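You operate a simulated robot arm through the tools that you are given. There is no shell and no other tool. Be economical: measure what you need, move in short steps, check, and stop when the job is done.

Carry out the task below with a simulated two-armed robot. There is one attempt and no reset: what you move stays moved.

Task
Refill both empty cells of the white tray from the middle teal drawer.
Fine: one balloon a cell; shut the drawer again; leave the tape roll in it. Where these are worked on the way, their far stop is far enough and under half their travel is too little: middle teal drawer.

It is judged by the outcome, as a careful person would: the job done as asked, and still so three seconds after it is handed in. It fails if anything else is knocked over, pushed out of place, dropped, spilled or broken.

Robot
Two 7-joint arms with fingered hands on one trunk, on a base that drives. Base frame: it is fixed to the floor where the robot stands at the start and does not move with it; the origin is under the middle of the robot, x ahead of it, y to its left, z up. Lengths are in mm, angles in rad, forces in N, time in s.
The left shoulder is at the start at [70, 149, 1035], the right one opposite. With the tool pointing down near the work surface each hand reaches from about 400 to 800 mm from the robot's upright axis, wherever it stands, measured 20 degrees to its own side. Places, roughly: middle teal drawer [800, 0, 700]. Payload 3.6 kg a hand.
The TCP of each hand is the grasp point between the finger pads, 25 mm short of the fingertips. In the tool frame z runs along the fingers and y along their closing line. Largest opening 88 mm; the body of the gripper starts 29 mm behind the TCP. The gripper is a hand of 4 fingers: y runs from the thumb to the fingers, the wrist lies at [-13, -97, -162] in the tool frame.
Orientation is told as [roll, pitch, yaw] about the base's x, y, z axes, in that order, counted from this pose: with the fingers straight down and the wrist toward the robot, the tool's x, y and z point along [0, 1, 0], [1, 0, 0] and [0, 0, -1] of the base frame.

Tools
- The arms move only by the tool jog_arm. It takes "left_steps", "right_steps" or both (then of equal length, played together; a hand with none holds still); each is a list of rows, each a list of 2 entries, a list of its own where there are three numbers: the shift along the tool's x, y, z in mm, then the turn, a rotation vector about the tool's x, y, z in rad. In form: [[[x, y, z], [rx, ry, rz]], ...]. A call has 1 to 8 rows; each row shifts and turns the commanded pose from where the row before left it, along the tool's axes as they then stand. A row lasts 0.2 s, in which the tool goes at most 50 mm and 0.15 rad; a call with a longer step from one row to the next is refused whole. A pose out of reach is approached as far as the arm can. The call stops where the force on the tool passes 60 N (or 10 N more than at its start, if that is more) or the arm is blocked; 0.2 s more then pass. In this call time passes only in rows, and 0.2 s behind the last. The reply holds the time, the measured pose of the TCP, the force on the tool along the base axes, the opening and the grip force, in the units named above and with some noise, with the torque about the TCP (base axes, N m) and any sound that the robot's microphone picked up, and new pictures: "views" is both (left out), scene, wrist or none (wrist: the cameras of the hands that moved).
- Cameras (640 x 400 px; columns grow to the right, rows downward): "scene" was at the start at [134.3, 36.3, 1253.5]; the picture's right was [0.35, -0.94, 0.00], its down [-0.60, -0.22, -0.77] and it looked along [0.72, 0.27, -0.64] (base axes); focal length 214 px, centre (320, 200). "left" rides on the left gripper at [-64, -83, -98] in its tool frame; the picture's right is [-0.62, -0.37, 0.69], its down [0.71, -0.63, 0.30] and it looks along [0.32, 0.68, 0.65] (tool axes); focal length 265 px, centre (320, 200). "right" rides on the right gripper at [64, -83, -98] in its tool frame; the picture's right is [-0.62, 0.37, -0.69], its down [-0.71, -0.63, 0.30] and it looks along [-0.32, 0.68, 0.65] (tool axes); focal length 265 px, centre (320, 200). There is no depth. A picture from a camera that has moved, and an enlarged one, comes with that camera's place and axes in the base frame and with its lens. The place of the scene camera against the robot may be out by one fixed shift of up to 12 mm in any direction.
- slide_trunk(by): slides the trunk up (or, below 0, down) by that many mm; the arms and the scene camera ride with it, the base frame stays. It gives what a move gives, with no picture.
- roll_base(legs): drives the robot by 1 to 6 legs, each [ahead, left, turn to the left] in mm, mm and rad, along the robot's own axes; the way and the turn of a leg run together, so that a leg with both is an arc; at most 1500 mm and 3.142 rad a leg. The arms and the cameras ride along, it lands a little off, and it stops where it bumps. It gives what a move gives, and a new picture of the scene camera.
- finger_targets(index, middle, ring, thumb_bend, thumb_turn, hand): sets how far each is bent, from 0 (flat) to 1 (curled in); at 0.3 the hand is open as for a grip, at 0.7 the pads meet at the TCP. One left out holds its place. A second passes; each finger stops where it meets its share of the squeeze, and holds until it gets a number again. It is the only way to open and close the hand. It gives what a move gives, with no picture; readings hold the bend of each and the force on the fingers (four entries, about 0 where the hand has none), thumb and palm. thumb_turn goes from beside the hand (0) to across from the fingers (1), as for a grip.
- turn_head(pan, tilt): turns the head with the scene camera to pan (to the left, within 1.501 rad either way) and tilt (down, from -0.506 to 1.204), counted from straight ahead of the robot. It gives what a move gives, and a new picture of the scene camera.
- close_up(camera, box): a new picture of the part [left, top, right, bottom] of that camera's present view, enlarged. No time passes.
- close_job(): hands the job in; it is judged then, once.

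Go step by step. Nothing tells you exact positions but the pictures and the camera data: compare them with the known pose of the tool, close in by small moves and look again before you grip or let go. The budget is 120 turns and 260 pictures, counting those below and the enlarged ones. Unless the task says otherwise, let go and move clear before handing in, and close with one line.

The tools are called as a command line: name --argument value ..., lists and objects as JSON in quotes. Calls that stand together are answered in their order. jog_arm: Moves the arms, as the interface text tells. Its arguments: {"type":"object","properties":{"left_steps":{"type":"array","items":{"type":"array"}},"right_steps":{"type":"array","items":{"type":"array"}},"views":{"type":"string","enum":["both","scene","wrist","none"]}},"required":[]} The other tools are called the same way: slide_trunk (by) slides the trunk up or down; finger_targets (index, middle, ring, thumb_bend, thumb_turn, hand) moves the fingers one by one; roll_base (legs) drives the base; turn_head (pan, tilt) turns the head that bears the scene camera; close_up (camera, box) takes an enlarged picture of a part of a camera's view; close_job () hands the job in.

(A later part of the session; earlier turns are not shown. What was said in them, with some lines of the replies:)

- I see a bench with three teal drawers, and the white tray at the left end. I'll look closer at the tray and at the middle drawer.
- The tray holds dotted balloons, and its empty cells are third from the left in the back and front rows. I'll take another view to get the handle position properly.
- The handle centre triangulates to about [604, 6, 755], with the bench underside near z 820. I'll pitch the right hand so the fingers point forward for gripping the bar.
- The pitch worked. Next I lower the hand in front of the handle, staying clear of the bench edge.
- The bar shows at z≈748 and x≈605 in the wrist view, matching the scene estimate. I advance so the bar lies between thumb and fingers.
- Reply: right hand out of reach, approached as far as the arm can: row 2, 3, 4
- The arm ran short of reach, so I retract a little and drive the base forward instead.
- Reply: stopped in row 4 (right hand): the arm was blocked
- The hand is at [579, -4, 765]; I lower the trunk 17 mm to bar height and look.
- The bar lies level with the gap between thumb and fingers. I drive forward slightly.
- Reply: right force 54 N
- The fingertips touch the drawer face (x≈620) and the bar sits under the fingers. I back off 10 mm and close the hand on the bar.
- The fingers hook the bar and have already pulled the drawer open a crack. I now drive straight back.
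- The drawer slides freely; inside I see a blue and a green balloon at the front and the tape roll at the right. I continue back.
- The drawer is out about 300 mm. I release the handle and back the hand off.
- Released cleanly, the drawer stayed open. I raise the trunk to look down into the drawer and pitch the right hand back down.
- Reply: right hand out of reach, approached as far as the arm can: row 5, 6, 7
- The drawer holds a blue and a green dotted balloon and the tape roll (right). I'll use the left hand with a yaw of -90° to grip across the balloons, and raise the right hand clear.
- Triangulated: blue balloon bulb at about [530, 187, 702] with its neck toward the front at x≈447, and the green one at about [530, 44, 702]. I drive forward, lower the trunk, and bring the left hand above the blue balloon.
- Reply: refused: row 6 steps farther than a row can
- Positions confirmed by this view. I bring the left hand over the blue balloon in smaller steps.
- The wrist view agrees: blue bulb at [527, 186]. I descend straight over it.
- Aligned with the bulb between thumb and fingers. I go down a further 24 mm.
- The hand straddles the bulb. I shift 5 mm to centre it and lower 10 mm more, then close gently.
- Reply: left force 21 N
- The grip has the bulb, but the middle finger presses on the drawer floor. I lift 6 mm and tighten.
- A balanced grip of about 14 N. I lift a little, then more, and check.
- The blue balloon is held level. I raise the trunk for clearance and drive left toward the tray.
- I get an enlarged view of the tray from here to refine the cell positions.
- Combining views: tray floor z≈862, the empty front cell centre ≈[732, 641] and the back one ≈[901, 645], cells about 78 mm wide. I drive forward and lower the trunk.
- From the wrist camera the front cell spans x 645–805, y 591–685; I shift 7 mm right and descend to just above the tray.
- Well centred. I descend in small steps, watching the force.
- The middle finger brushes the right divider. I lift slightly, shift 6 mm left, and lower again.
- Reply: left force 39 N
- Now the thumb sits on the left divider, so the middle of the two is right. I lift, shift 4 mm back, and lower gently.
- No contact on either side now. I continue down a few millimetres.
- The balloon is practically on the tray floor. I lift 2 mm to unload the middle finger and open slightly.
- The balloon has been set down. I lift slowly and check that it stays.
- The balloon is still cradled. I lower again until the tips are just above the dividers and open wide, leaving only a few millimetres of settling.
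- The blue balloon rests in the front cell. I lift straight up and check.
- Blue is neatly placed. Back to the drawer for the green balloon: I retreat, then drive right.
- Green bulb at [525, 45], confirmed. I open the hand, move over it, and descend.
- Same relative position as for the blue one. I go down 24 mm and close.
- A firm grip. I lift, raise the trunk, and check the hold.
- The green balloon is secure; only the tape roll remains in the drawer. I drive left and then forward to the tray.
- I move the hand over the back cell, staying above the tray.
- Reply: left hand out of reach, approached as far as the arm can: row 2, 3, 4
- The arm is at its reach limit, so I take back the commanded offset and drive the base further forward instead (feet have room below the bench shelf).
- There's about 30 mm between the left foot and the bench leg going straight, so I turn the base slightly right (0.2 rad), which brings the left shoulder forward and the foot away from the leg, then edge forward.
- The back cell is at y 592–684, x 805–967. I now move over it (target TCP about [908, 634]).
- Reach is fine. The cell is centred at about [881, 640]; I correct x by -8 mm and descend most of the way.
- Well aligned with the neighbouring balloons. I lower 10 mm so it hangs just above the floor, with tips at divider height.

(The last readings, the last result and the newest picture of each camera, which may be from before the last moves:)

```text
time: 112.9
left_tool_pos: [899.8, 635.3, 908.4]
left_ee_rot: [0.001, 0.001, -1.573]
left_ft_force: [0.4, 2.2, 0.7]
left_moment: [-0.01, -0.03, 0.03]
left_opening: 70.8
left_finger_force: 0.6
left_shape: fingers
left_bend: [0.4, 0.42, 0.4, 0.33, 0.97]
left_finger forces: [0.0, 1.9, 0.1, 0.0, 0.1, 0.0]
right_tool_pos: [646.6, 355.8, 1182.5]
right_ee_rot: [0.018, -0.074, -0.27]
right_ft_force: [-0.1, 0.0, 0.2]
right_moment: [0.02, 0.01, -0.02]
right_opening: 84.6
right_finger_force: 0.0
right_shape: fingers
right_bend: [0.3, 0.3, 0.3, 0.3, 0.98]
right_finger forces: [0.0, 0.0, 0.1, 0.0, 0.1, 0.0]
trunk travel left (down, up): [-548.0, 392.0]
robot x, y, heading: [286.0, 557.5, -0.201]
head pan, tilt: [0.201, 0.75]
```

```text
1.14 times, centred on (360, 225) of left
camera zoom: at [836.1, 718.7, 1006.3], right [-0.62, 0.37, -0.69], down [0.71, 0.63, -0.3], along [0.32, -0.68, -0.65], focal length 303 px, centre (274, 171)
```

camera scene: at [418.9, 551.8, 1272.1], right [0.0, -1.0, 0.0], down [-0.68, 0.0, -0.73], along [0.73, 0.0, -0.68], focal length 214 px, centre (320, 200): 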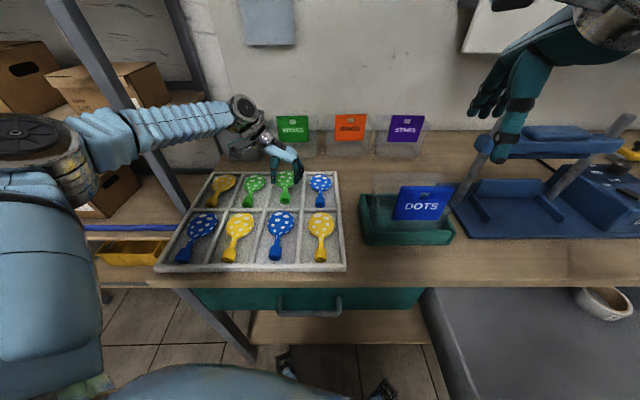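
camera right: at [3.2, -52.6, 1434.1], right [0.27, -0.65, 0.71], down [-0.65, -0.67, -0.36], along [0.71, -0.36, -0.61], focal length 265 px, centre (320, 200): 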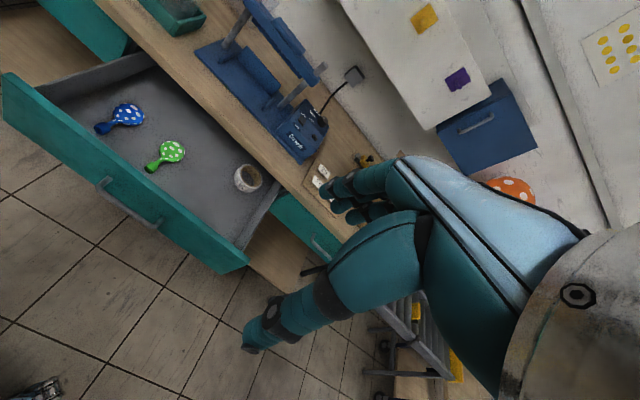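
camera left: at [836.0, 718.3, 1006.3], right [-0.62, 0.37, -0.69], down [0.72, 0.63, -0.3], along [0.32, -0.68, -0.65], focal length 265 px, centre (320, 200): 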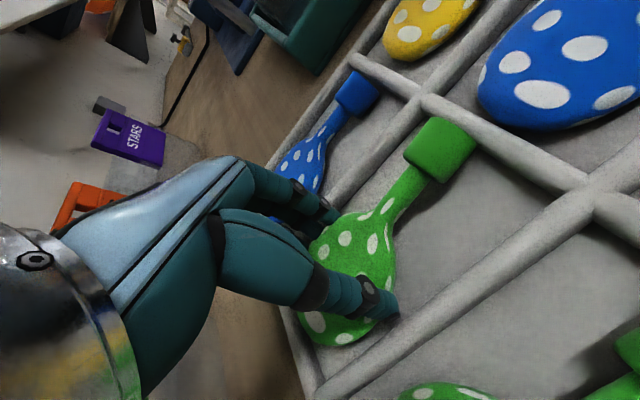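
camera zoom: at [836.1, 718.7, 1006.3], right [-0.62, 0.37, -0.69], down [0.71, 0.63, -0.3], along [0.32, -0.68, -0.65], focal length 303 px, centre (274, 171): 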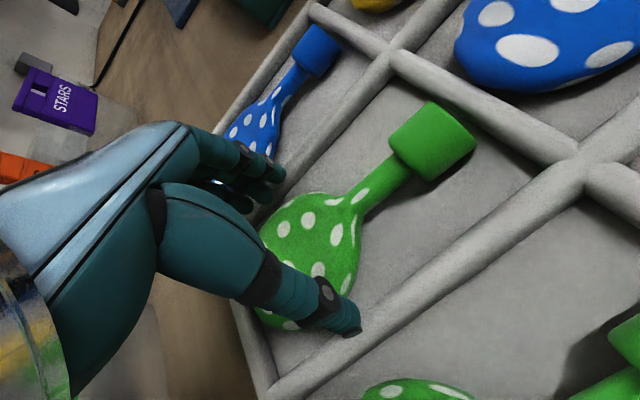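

The balloon is free and lying in the cell. I lift straight up slowly.

jog_arm --left_steps '[[[0, 0, -6], [0, 0, 0]], [[0, 0, -8], [0, 0, 0]], [[0, 0, -15], [0, 0, 0]], [[0, 0, -40], [0, 0, 0]], [[0, 0, -45], [0, 0, 0]]]' --views "scene"

close_up --camera "scene" --box '[140, 150, 360, 285]'

```text
time: 114.1
left_tool_pos: [901.5, 633.2, 1022.2]
left_ee_rot: [-0.001, 0.0, -1.571]
left_ft_force: [-0.5, -0.6, 0.7]
left_moment: [0.03, 0.01, -0.01]
left_opening: 70.8
left_finger_force: 0.0
left_shape: fingers
left_bend: [0.4, 0.4, 0.4, 0.33, 0.97]
left_finger forces: [0.0, 0.1, 0.0, 0.0, 0.0, 0.0]
right_tool_pos: [645.2, 355.2, 1182.2]
right_ee_rot: [0.02, -0.076, -0.271]
right_ft_force: [0.0, 0.8, 0.5]
right_moment: [0.02, 0.0, -0.01]
right_opening: 84.5
right_finger_force: 0.0
right_shape: fingers
right_bend: [0.3, 0.3, 0.3, 0.3, 0.98]
right_finger forces: [0.0, 0.0, 0.1, 0.1, 0.1, 0.0]
trunk travel left (down, up): [-548.0, 392.0]
robot x, y, heading: [282.0, 551.3, -0.207]
head pan, tilt: [0.201, 0.75]
camera scene: at [418.5, 551.4, 1272.1], right [0.0, -1.0, 0.0], down [-0.68, 0.0, -0.73], along [0.73, 0.0, -0.68], focal length 214 px, centre (320, 200)
```

scene: 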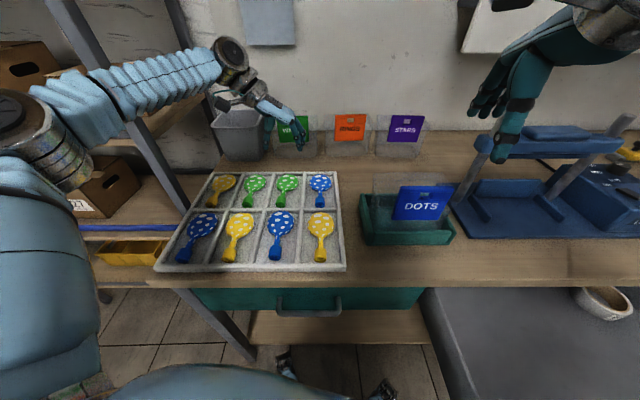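

```text
2.91 times, centred on (250, 218) of scene
camera zoom: at [418.5, 551.4, 1272.1], right [0.0, -1.0, 0.0], down [-0.68, 0.0, -0.73], along [0.73, 0.0, -0.68], focal length 624 px, centre (524, 149)
```

zoom: 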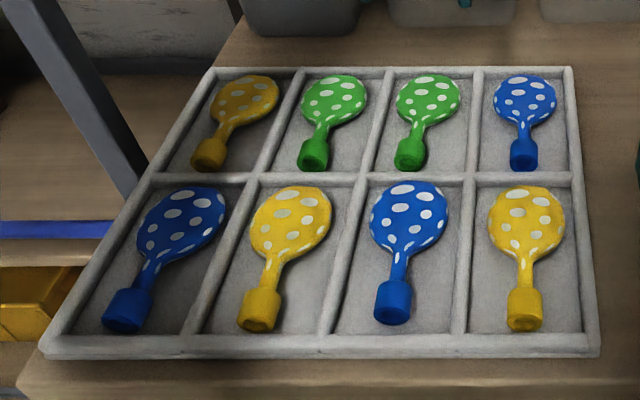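

All eight cells are filled, one dotted balloon each. Now I back away, realign, and go to the front of the drawer to shut it.

roll_base --legs '[[-294, -61, 0], [0, 0, 0.205], [0, -550, 0], [-310, 0, 0]]'

turn_head --pan 0.0 --tilt 0.7

```text
time: 131.3
left_tool_pos: [265.0, 203.9, 1020.8]
left_ee_rot: [-0.001, 0.0, -1.363]
left_ft_force: [-0.6, -0.6, -0.8]
left_moment: [-0.01, 0.01, 0.03]
left_opening: 70.5
left_finger_force: 0.0
left_shape: fingers
left_bend: [0.4, 0.4, 0.4, 0.33, 0.97]
left_finger forces: [0.0, 0.0, 0.1, 0.0, 0.0, 0.0]
right_tool_pos: [72.3, -122.2, 1182.0]
right_ee_rot: [0.019, -0.073, -0.061]
right_ft_force: [-0.4, -1.0, -0.1]
right_moment: [0.02, -0.02, -0.02]
right_opening: 84.4
right_finger_force: 0.0
right_shape: fingers
right_bend: [0.3, 0.3, 0.3, 0.3, 0.98]
right_finger forces: [0.0, 0.0, 0.0, 0.0, 0.0, 0.0]
trunk travel left (down, up): [-548.0, 392.0]
robot x, y, heading: [-326.9, -1.4, 0.006]
head pan, tilt: [0.201, 0.75]
camera scene: at [-190.5, 22.4, 1271.9], right [0.21, -0.98, 0.0], down [-0.67, -0.14, -0.73], along [0.72, 0.15, -0.68], focal length 214 px, centre (320, 200)
```

scene: 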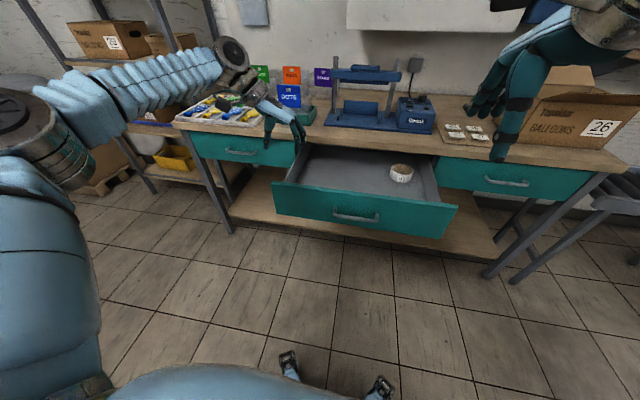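

```text
time: 132.0
left_tool_pos: [265.4, 204.8, 1021.3]
left_ee_rot: [-0.001, 0.001, -1.364]
left_ft_force: [0.1, -0.1, -0.7]
left_moment: [-0.06, -0.03, 0.01]
left_opening: 70.8
left_finger_force: 0.0
left_shape: fingers
left_bend: [0.4, 0.4, 0.4, 0.33, 0.97]
left_finger forces: [0.0, 0.0, 0.0, 0.0, 0.1, 0.1]
right_tool_pos: [73.4, -121.1, 1181.9]
right_ee_rot: [0.016, -0.076, -0.061]
right_ft_force: [0.7, 0.7, 0.5]
right_moment: [0.03, -0.01, -0.01]
right_opening: 84.6
right_finger_force: 0.1
right_shape: fingers
right_bend: [0.3, 0.3, 0.3, 0.3, 0.98]
right_finger forces: [0.0, 0.0, 0.1, 0.0, 0.1, 0.0]
trunk travel left (down, up): [-548.0, 392.0]
robot x, y, heading: [-329.4, -2.3, 0.008]
head pan, tilt: [0.0, 0.7]
camera scene: at [-186.7, 7.5, 1276.1], right [0.01, -1.0, 0.0], down [-0.64, 0.0, -0.76], along [0.76, 0.0, -0.64], focal length 214 px, centre (320, 200)
```

scene: 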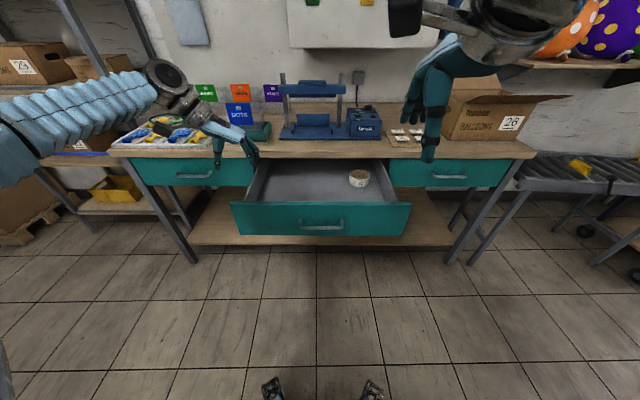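

Before lowering, I lift and retract the left hand and start positioning the right hand as for the opening.

jog_arm --left_steps '[[[-20, -6, -35], [0, 0, 0]], [[-20, -6, -35], [0, 0, 0]], [[-20, -6, -35], [0, 0, 0]]]' --right_steps '[[[27, 29, 0], [0, 0, 0]], [[27, 29, 0], [0, 0, 0]], [[27, 29, 0], [0, 0, 0]]]' --views "none"

jog_arm --left_steps '[[[-12, -6, -25], [0, 0, 0]], [[-12, -6, -25], [0, 0, 0]], [[-12, -6, -25], [0, 0, 0]], [[-12, -6, -25], [0, 0, 0]], [[-12, 0, -10], [0, 0, 0]], [[-12, 0, 0], [0, 0, 0]], [[0, 0, 0], [0, 0, 0]], [[0, 0, 0], [0, 0, 0]]]' --right_steps '[[[0, 0, 0], [-0.14, 0, 0]], [[0, 0, 0], [-0.14, 0, 0]], [[0, 0, 0], [-0.14, 0, 0]], [[0, 0, 0], [-0.14, 0, 0]], [[0, 0, 0], [-0.14, 0, 0]], [[0, 0, 0], [-0.14, 0, 0]], [[0, 0, 0], [-0.14, 0, 0]], [[0, 0, 0], [-0.14, 0, 0]]]' --views "none"

```text
time: 132.8
left_tool_pos: [203.2, 210.3, 1125.1]
left_ee_rot: [-0.002, 0.0, -1.365]
left_ft_force: [0.2, 0.1, -0.3]
left_moment: [0.0, 0.0, 0.0]
left_opening: 70.6
left_finger_force: 0.0
left_shape: fingers
left_bend: [0.4, 0.4, 0.4, 0.33, 0.97]
left_finger forces: [0.0, 0.0, 0.0, 0.0, 0.0, 0.0]
right_tool_pos: [163.7, -46.4, 1187.7]
right_ee_rot: [0.02, -0.077, -0.063]
right_ft_force: [0.1, -0.6, -0.8]
right_moment: [0.02, 0.01, -0.02]
right_opening: 84.7
right_finger_force: 0.0
right_shape: fingers
right_bend: [0.3, 0.3, 0.3, 0.3, 0.98]
right_finger forces: [0.1, 0.0, 0.1, 0.0, 0.1, 0.0]
trunk travel left (down, up): [-548.0, 392.0]
robot x, y, heading: [-327.6, -0.3, 0.011]
head pan, tilt: [0.0, 0.7]
```

```text
time: 134.6
left_tool_pos: [125.5, 218.3, 1236.0]
left_ee_rot: [0.001, -0.003, -1.363]
left_ft_force: [0.5, 0.3, 0.2]
left_moment: [0.01, -0.02, -0.01]
left_opening: 70.6
left_finger_force: 0.1
left_shape: fingers
left_bend: [0.4, 0.4, 0.4, 0.33, 0.97]
left_finger forces: [0.0, 0.1, 0.1, 0.0, 0.1, 0.0]
right_tool_pos: [162.8, -44.9, 1192.4]
right_ee_rot: [0.052, -1.199, -0.107]
right_ft_force: [-0.3, -0.4, 0.9]
right_moment: [-0.01, -0.01, -0.04]
right_opening: 84.3
right_finger_force: 0.0
right_shape: fingers
right_bend: [0.3, 0.3, 0.3, 0.3, 0.98]
right_finger forces: [0.0, 0.1, 0.0, 0.1, 0.0, 0.0]
trunk travel left (down, up): [-548.0, 392.0]
robot x, y, heading: [-326.4, 0.6, 0.005]
head pan, tilt: [0.0, 0.7]
```

Now I lower the right arm and the trunk in front of the drawer, still clear of it.

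jog_arm --right_steps '[[[7, -38, 16], [0, 0, 0]], [[7, -38, 16], [0, 0, 0]], [[7, -38, 16], [0, 0, 0]], [[7, -38, 16], [0, 0, 0]], [[7, -38, 16], [0, 0, 0]], [[7, -38, 16], [0, 0, 0]]]' --views "none"

slide_trunk --by -185

turn_head --pan 0.0 --tilt 0.6

```text
time: 136.0
left_tool_pos: [127.4, 217.9, 1235.3]
left_ee_rot: [-0.002, 0.001, -1.364]
left_ft_force: [-0.5, 0.6, -0.8]
left_moment: [-0.02, 0.04, -0.01]
left_opening: 70.8
left_finger_force: 0.1
left_shape: fingers
left_bend: [0.4, 0.4, 0.4, 0.33, 0.97]
left_finger forces: [0.0, 0.1, 0.0, 0.0, 0.0, 0.0]
right_tool_pos: [172.8, 3.2, 943.8]
right_ee_rot: [0.051, -1.195, -0.107]
right_ft_force: [0.3, 0.0, 0.3]
right_moment: [-0.03, 0.0, -0.01]
right_opening: 84.7
right_finger_force: 0.0
right_shape: fingers
right_bend: [0.3, 0.3, 0.3, 0.3, 0.98]
right_finger forces: [0.0, 0.0, 0.0, 0.0, 0.0, 0.1]
trunk travel left (down, up): [-548.0, 392.0]
robot x, y, heading: [-328.8, -1.9, 0.003]
head pan, tilt: [0.0, 0.7]
```

```text
time: 138.0
left_tool_pos: [125.2, 218.5, 1051.9]
left_ee_rot: [-0.002, 0.0, -1.363]
left_ft_force: [0.2, 0.1, -0.3]
left_moment: [0.01, -0.02, -0.02]
left_opening: 70.7
left_finger_force: 0.1
left_shape: fingers
left_bend: [0.4, 0.4, 0.4, 0.33, 0.97]
left_finger forces: [0.0, 0.0, 0.1, 0.0, 0.1, 0.1]
right_tool_pos: [170.6, 2.3, 760.1]
right_ee_rot: [0.05, -1.192, -0.109]
right_ft_force: [-0.2, 0.7, -0.2]
right_moment: [-0.02, -0.01, -0.02]
right_opening: 84.6
right_finger_force: 0.0
right_shape: fingers
right_bend: [0.3, 0.3, 0.3, 0.3, 0.98]
right_finger forces: [0.0, 0.0, 0.0, 0.0, 0.0, 0.0]
trunk travel left (down, up): [-363.0, 577.0]
robot x, y, heading: [-326.1, -0.2, 0.003]
head pan, tilt: [0.0, 0.7]
```

```text
time: 138.7
left_tool_pos: [125.8, 218.0, 1051.6]
left_ee_rot: [-0.001, 0.001, -1.363]
left_ft_force: [-0.2, 0.3, 0.0]
left_moment: [0.05, -0.04, -0.01]
left_opening: 70.7
left_finger_force: 0.2
left_shape: fingers
left_bend: [0.4, 0.4, 0.4, 0.33, 0.97]
left_finger forces: [0.0, 0.1, 0.0, 0.0, 0.0, 0.1]
right_tool_pos: [170.8, 2.4, 758.9]
right_ee_rot: [0.049, -1.194, -0.107]
right_ft_force: [-1.0, 0.9, 0.7]
right_moment: [0.02, 0.03, 0.0]
right_opening: 84.6
right_finger_force: 0.1
right_shape: fingers
right_bend: [0.3, 0.3, 0.3, 0.3, 0.98]
right_finger forces: [0.1, 0.0, 0.0, 0.0, 0.0, 0.0]
trunk travel left (down, up): [-363.0, 577.0]
robot x, y, heading: [-323.9, 0.3, 0.005]
head pan, tilt: [0.0, 0.6]
camera scene: at [-183.8, 6.8, 1099.8], right [0.01, -1.0, 0.0], down [-0.57, 0.0, -0.82], along [0.82, 0.01, -0.57], focal length 214 px, centre (320, 200)
```

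scene: 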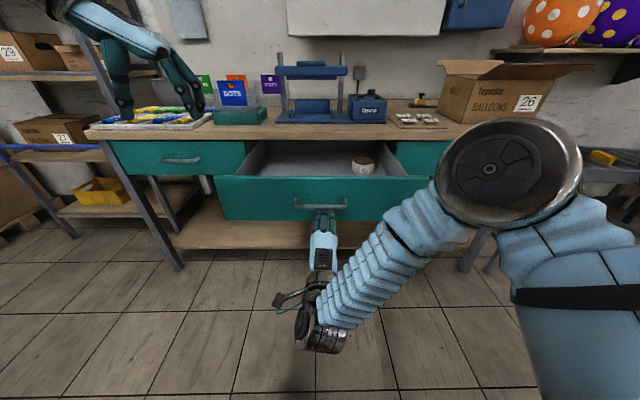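

The hand is at handle height with the bar going between thumb and fingers. I drive forward to push the drawer front with the fingertips.

slide_trunk --by -8

roll_base --legs '[[180, 0, 0]]'

```text
time: 139.3
left_tool_pos: [124.8, 217.8, 1043.0]
left_ee_rot: [-0.001, -0.001, -1.362]
left_ft_force: [-0.2, 0.2, 0.6]
left_moment: [-0.02, 0.01, 0.01]
left_opening: 70.6
left_finger_force: 0.0
left_shape: fingers
left_bend: [0.4, 0.4, 0.4, 0.33, 0.97]
left_finger forces: [0.0, 0.0, 0.0, 0.0, 0.1, 0.0]
right_tool_pos: [171.3, 1.2, 751.9]
right_ee_rot: [0.049, -1.194, -0.106]
right_ft_force: [-0.5, 0.0, 0.0]
right_moment: [0.03, -0.01, 0.02]
right_opening: 84.6
right_finger_force: 0.2
right_shape: fingers
right_bend: [0.3, 0.3, 0.3, 0.3, 0.98]
right_finger forces: [0.0, 0.0, 0.0, 0.0, 0.0, 0.0]
trunk travel left (down, up): [-355.0, 585.0]
robot x, y, heading: [-330.1, -2.3, 0.002]
head pan, tilt: [0.0, 0.6]
```

```text
time: 142.2
left_tool_pos: [301.8, 220.6, 1043.4]
left_ee_rot: [0.0, 0.0, -1.359]
left_ft_force: [0.1, 0.8, 0.4]
left_moment: [0.02, 0.02, 0.01]
left_opening: 70.7
left_finger_force: 0.1
left_shape: fingers
left_bend: [0.4, 0.4, 0.4, 0.33, 0.97]
left_finger forces: [0.1, 0.1, 0.0, 0.1, 0.1, 0.0]
right_tool_pos: [346.2, 3.6, 751.9]
right_ee_rot: [0.05, -1.195, -0.102]
right_ft_force: [0.4, 0.2, 0.5]
right_moment: [0.04, 0.01, 0.02]
right_opening: 84.5
right_finger_force: 0.1
right_shape: fingers
right_bend: [0.3, 0.3, 0.3, 0.3, 0.98]
right_finger forces: [0.0, 0.0, 0.1, 0.0, 0.0, 0.0]
trunk travel left (down, up): [-355.0, 585.0]
robot x, y, heading: [-146.9, -1.2, 0.011]
head pan, tilt: [0.0, 0.6]
camera scene: at [-5.0, 8.3, 1091.8], right [0.01, -1.0, 0.0], down [-0.57, -0.01, -0.82], along [0.82, 0.01, -0.57], focal length 214 px, centre (320, 200)
```

scene: 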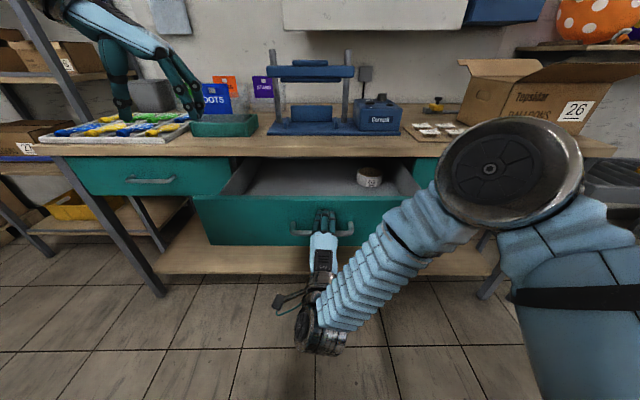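

The drawer is sliding in smoothly. I continue most of the way.

roll_base --legs '[[215, 0, -0.004]]'

roll_base --legs '[[25, 0, 0]]'

close_up --camera "scene" --box '[160, 130, 480, 290]'

```text
time: 145.5
left_tool_pos: [514.3, 221.4, 1043.2]
left_ee_rot: [0.0, -0.002, -1.361]
left_ft_force: [0.4, -1.1, 0.4]
left_moment: [0.0, 0.02, -0.02]
left_opening: 70.5
left_finger_force: 0.1
left_shape: fingers
left_bend: [0.4, 0.4, 0.4, 0.33, 0.97]
left_finger forces: [0.0, 0.0, 0.1, 0.0, 0.0, 0.0]
right_tool_pos: [559.2, 6.8, 751.8]
right_ee_rot: [0.05, -1.193, -0.106]
right_ft_force: [-0.5, -1.3, -0.4]
right_moment: [0.02, 0.01, 0.02]
right_opening: 84.2
right_finger_force: 0.0
right_shape: fingers
right_bend: [0.3, 0.3, 0.3, 0.3, 0.98]
right_finger forces: [0.0, 0.0, 0.0, 0.0, 0.0, 0.0]
trunk travel left (down, up): [-355.0, 585.0]
robot x, y, heading: [67.9, 5.6, 0.007]
head pan, tilt: [0.0, 0.6]
camera scene: at [210.0, 10.4, 1092.0], right [0.01, -1.0, 0.0], down [-0.56, 0.0, -0.83], along [0.83, 0.01, -0.56], focal length 214 px, centre (320, 200)
```

scene: 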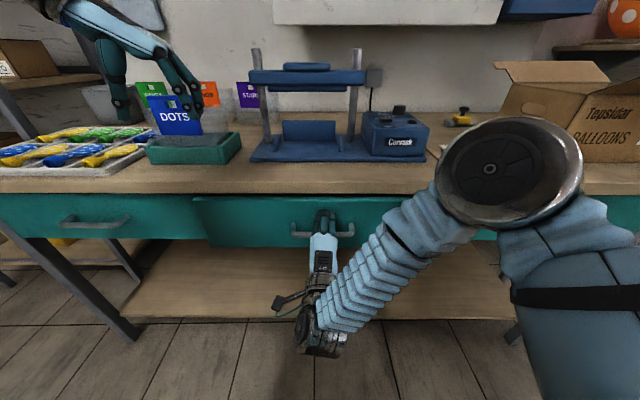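

```text
time: 146.5
left_tool_pos: [541.1, 223.6, 1042.6]
left_ee_rot: [-0.003, -0.001, -1.361]
left_ft_force: [-0.1, -0.3, 0.3]
left_moment: [0.01, 0.02, -0.03]
left_opening: 70.9
left_finger_force: 0.0
left_shape: fingers
left_bend: [0.4, 0.4, 0.4, 0.33, 0.97]
left_finger forces: [0.1, 0.0, 0.1, 0.1, 0.0, 0.1]
right_tool_pos: [586.3, 7.3, 750.7]
right_ee_rot: [0.046, -1.191, -0.101]
right_ft_force: [-0.1, -0.1, 0.2]
right_moment: [0.0, 0.0, 0.01]
right_opening: 84.4
right_finger_force: 0.1
right_shape: fingers
right_bend: [0.3, 0.3, 0.3, 0.3, 0.98]
right_finger forces: [0.0, 0.1, 0.0, 0.0, 0.0, 0.0]
trunk travel left (down, up): [-355.0, 585.0]
robot x, y, heading: [94.2, 4.7, 0.008]
head pan, tilt: [0.0, 0.6]
camera scene: at [239.6, 11.4, 1091.6], right [0.01, -1.0, 0.0], down [-0.57, -0.01, -0.82], along [0.82, 0.01, -0.57], focal length 214 px, centre (320, 200)
```

scene: 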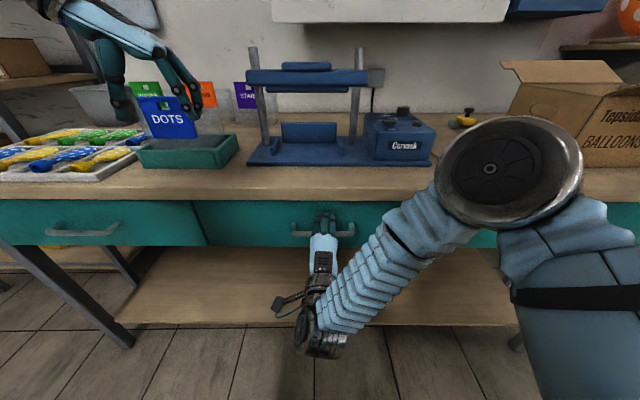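

```text
2.00 times, centred on (320, 210) of scene
camera zoom: at [239.6, 11.4, 1091.6], right [0.01, -1.0, 0.0], down [-0.57, -0.01, -0.82], along [0.82, 0.01, -0.57], focal length 429 px, centre (320, 180)
```

zoom: 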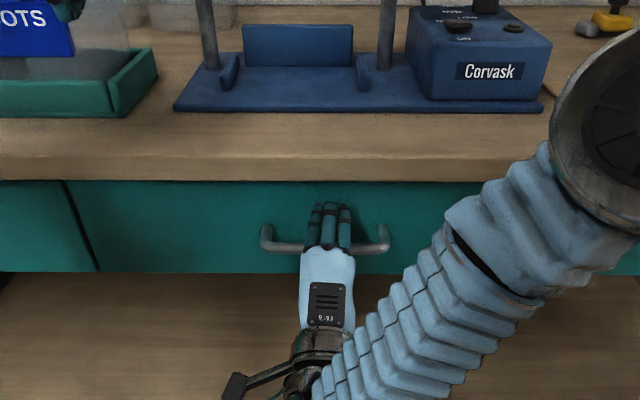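

Nearly shut, with no resistance yet. A last small push until the stop is felt.

roll_base --legs '[[10, 0, 0]]'

close_up --camera "scene" --box '[160, 160, 400, 280]'

```text
time: 147.3
left_tool_pos: [546.7, 223.3, 1045.1]
left_ee_rot: [0.004, -0.002, -1.362]
left_ft_force: [1.0, -0.4, -0.4]
left_moment: [-0.01, -0.02, 0.02]
left_opening: 70.6
left_finger_force: 0.1
left_shape: fingers
left_bend: [0.4, 0.4, 0.4, 0.33, 0.97]
left_finger forces: [0.1, 0.1, 0.0, 0.1, 0.0, 0.1]
right_tool_pos: [591.0, 8.3, 752.9]
right_ee_rot: [0.052, -1.198, -0.102]
right_ft_force: [-18.6, 0.8, 2.9]
right_moment: [-0.02, -0.85, -0.13]
right_opening: 84.6
right_finger_force: 9.1
right_shape: fingers
right_bend: [0.3, 0.3, 0.3, 0.3, 0.98]
right_finger forces: [2.6, 15.8, 0.1, 0.0, 0.0, 0.0]
trunk travel left (down, up): [-355.0, 585.0]
robot x, y, heading: [106.6, 6.1, 0.008]
head pan, tilt: [0.0, 0.6]
camera scene: at [245.1, 10.7, 1092.4], right [0.01, -1.0, 0.0], down [-0.56, 0.0, -0.83], along [0.83, 0.01, -0.56], focal length 214 px, centre (320, 200)
```

scene: 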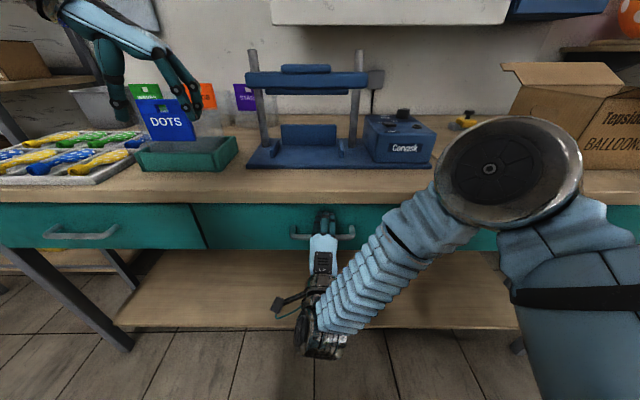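

```text
2.67 times, centred on (280, 220) of scene
camera zoom: at [245.1, 10.7, 1092.4], right [0.01, -1.0, 0.0], down [-0.56, 0.0, -0.83], along [0.83, 0.01, -0.56], focal length 572 px, centre (427, 147)
```

zoom: 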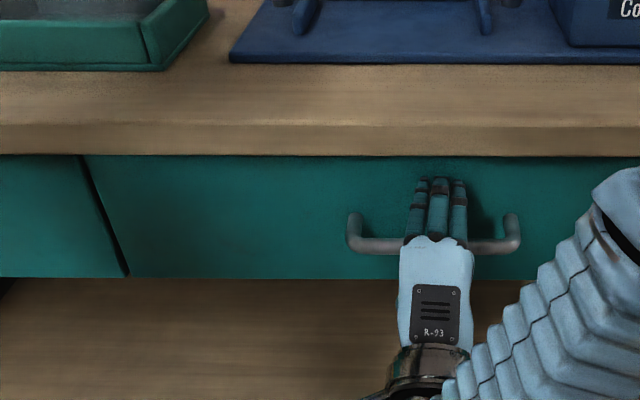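

The drawer is flush and at its stop (about 19 N). I back straight away and check everything.

roll_base --legs '[[-250, 0, 0]]'

slide_trunk --by 250

turn_head --pan 0.3 --tilt 0.7

close_up --camera "scene" --box '[120, 90, 440, 260]'

```text
time: 151.1
left_tool_pos: [298.1, 219.9, 1042.8]
left_ee_rot: [-0.001, 0.0, -1.358]
left_ft_force: [-0.2, 0.3, -0.1]
left_moment: [0.01, -0.05, -0.01]
left_opening: 70.8
left_finger_force: 0.1
left_shape: fingers
left_bend: [0.4, 0.4, 0.4, 0.33, 0.97]
left_finger forces: [0.0, 0.1, 0.0, 0.1, 0.0, 0.0]
right_tool_pos: [343.7, 5.7, 751.8]
right_ee_rot: [0.051, -1.195, -0.104]
right_ft_force: [0.3, 0.1, -0.6]
right_moment: [0.0, -0.05, -0.05]
right_opening: 84.7
right_finger_force: 0.1
right_shape: fingers
right_bend: [0.3, 0.3, 0.3, 0.3, 0.98]
right_finger forces: [0.0, 0.1, 0.0, 0.0, 0.1, 0.1]
trunk travel left (down, up): [-355.0, 585.0]
robot x, y, heading: [-145.0, 1.9, 0.012]
head pan, tilt: [0.0, 0.6]
camera scene: at [-5.2, 8.5, 1092.0], right [0.01, -1.0, 0.0], down [-0.56, -0.01, -0.83], along [0.83, 0.01, -0.56], focal length 214 px, centre (320, 200)
```

scene: 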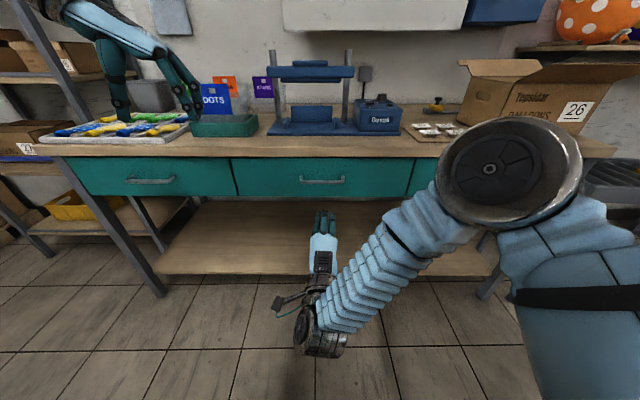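

```text
time: 153.7
left_tool_pos: [298.9, 220.8, 1293.2]
left_ee_rot: [0.0, 0.001, -1.36]
left_ft_force: [0.2, -0.2, -0.7]
left_moment: [0.02, 0.01, -0.04]
left_opening: 70.6
left_finger_force: 0.1
left_shape: fingers
left_bend: [0.4, 0.4, 0.4, 0.33, 0.97]
left_finger forces: [0.1, 0.0, 0.0, 0.0, 0.0, 0.0]
right_tool_pos: [343.6, 6.0, 1001.4]
right_ee_rot: [0.05, -1.193, -0.104]
right_ft_force: [0.5, -0.4, -0.2]
right_moment: [0.0, 0.0, 0.01]
right_opening: 84.6
right_finger_force: 0.0
right_shape: fingers
right_bend: [0.3, 0.3, 0.3, 0.3, 0.98]
right_finger forces: [0.1, 0.0, 0.1, 0.0, 0.0, 0.1]
trunk travel left (down, up): [-605.0, 335.0]
robot x, y, heading: [-147.8, 1.5, 0.008]
head pan, tilt: [0.0, 0.6]
```

```text
time: 154.5
left_tool_pos: [298.2, 219.7, 1293.6]
left_ee_rot: [0.001, 0.002, -1.36]
left_ft_force: [-0.3, 0.6, -0.4]
left_moment: [0.04, -0.01, 0.02]
left_opening: 70.7
left_finger_force: 0.0
left_shape: fingers
left_bend: [0.4, 0.4, 0.4, 0.33, 0.97]
left_finger forces: [0.0, 0.0, 0.0, 0.0, 0.0, 0.0]
right_tool_pos: [343.0, 5.5, 1001.5]
right_ee_rot: [0.051, -1.195, -0.104]
right_ft_force: [-0.5, 0.3, 0.8]
right_moment: [0.0, 0.0, -0.03]
right_opening: 84.7
right_finger_force: 0.0
right_shape: fingers
right_bend: [0.3, 0.3, 0.3, 0.3, 0.98]
right_finger forces: [0.0, 0.0, 0.1, 0.0, 0.0, 0.0]
trunk travel left (down, up): [-605.0, 335.0]
robot x, y, heading: [-150.4, 0.7, 0.009]
head pan, tilt: [0.3, 0.7]
camera scene: at [-12.3, 33.5, 1333.3], right [0.3, -0.95, 0.0], down [-0.61, -0.2, -0.77], along [0.73, 0.23, -0.64], focal length 214 px, centre (320, 200)
```

scene: 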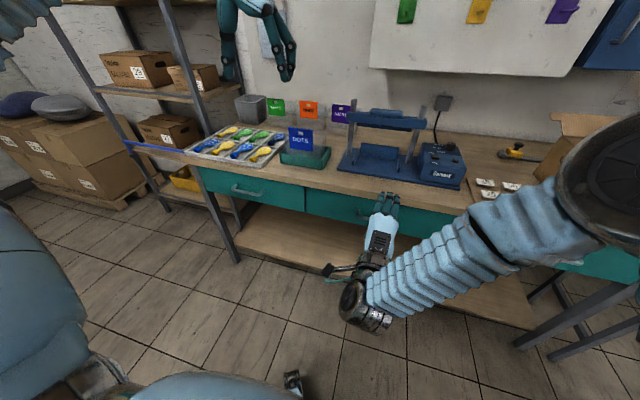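

```text
2.00 times, centred on (280, 175) of scene
camera zoom: at [-12.3, 33.5, 1333.3], right [0.3, -0.95, 0.0], down [-0.61, -0.2, -0.77], along [0.73, 0.23, -0.64], focal length 429 px, centre (400, 250)
```

zoom: 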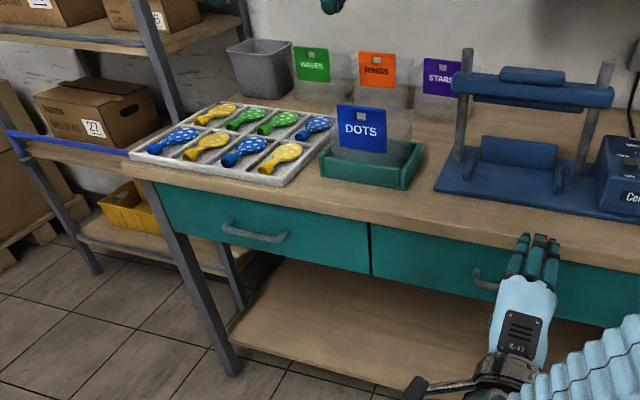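

The tray is full with one dotted balloon in each cell, the drawer is shut with the tape roll inside, and both hands are clear. I'm handing in.

close_job

```text
The job is handed in.
```

I filled both empty cells of the white tray from the middle teal drawer, blue dotted in the front cell and green dotted in the back, so every cell now holds one balloon. The drawer is shut to its stop with the tape roll still inside, nothing else looked disturbed, and both hands were clear at hand-in.
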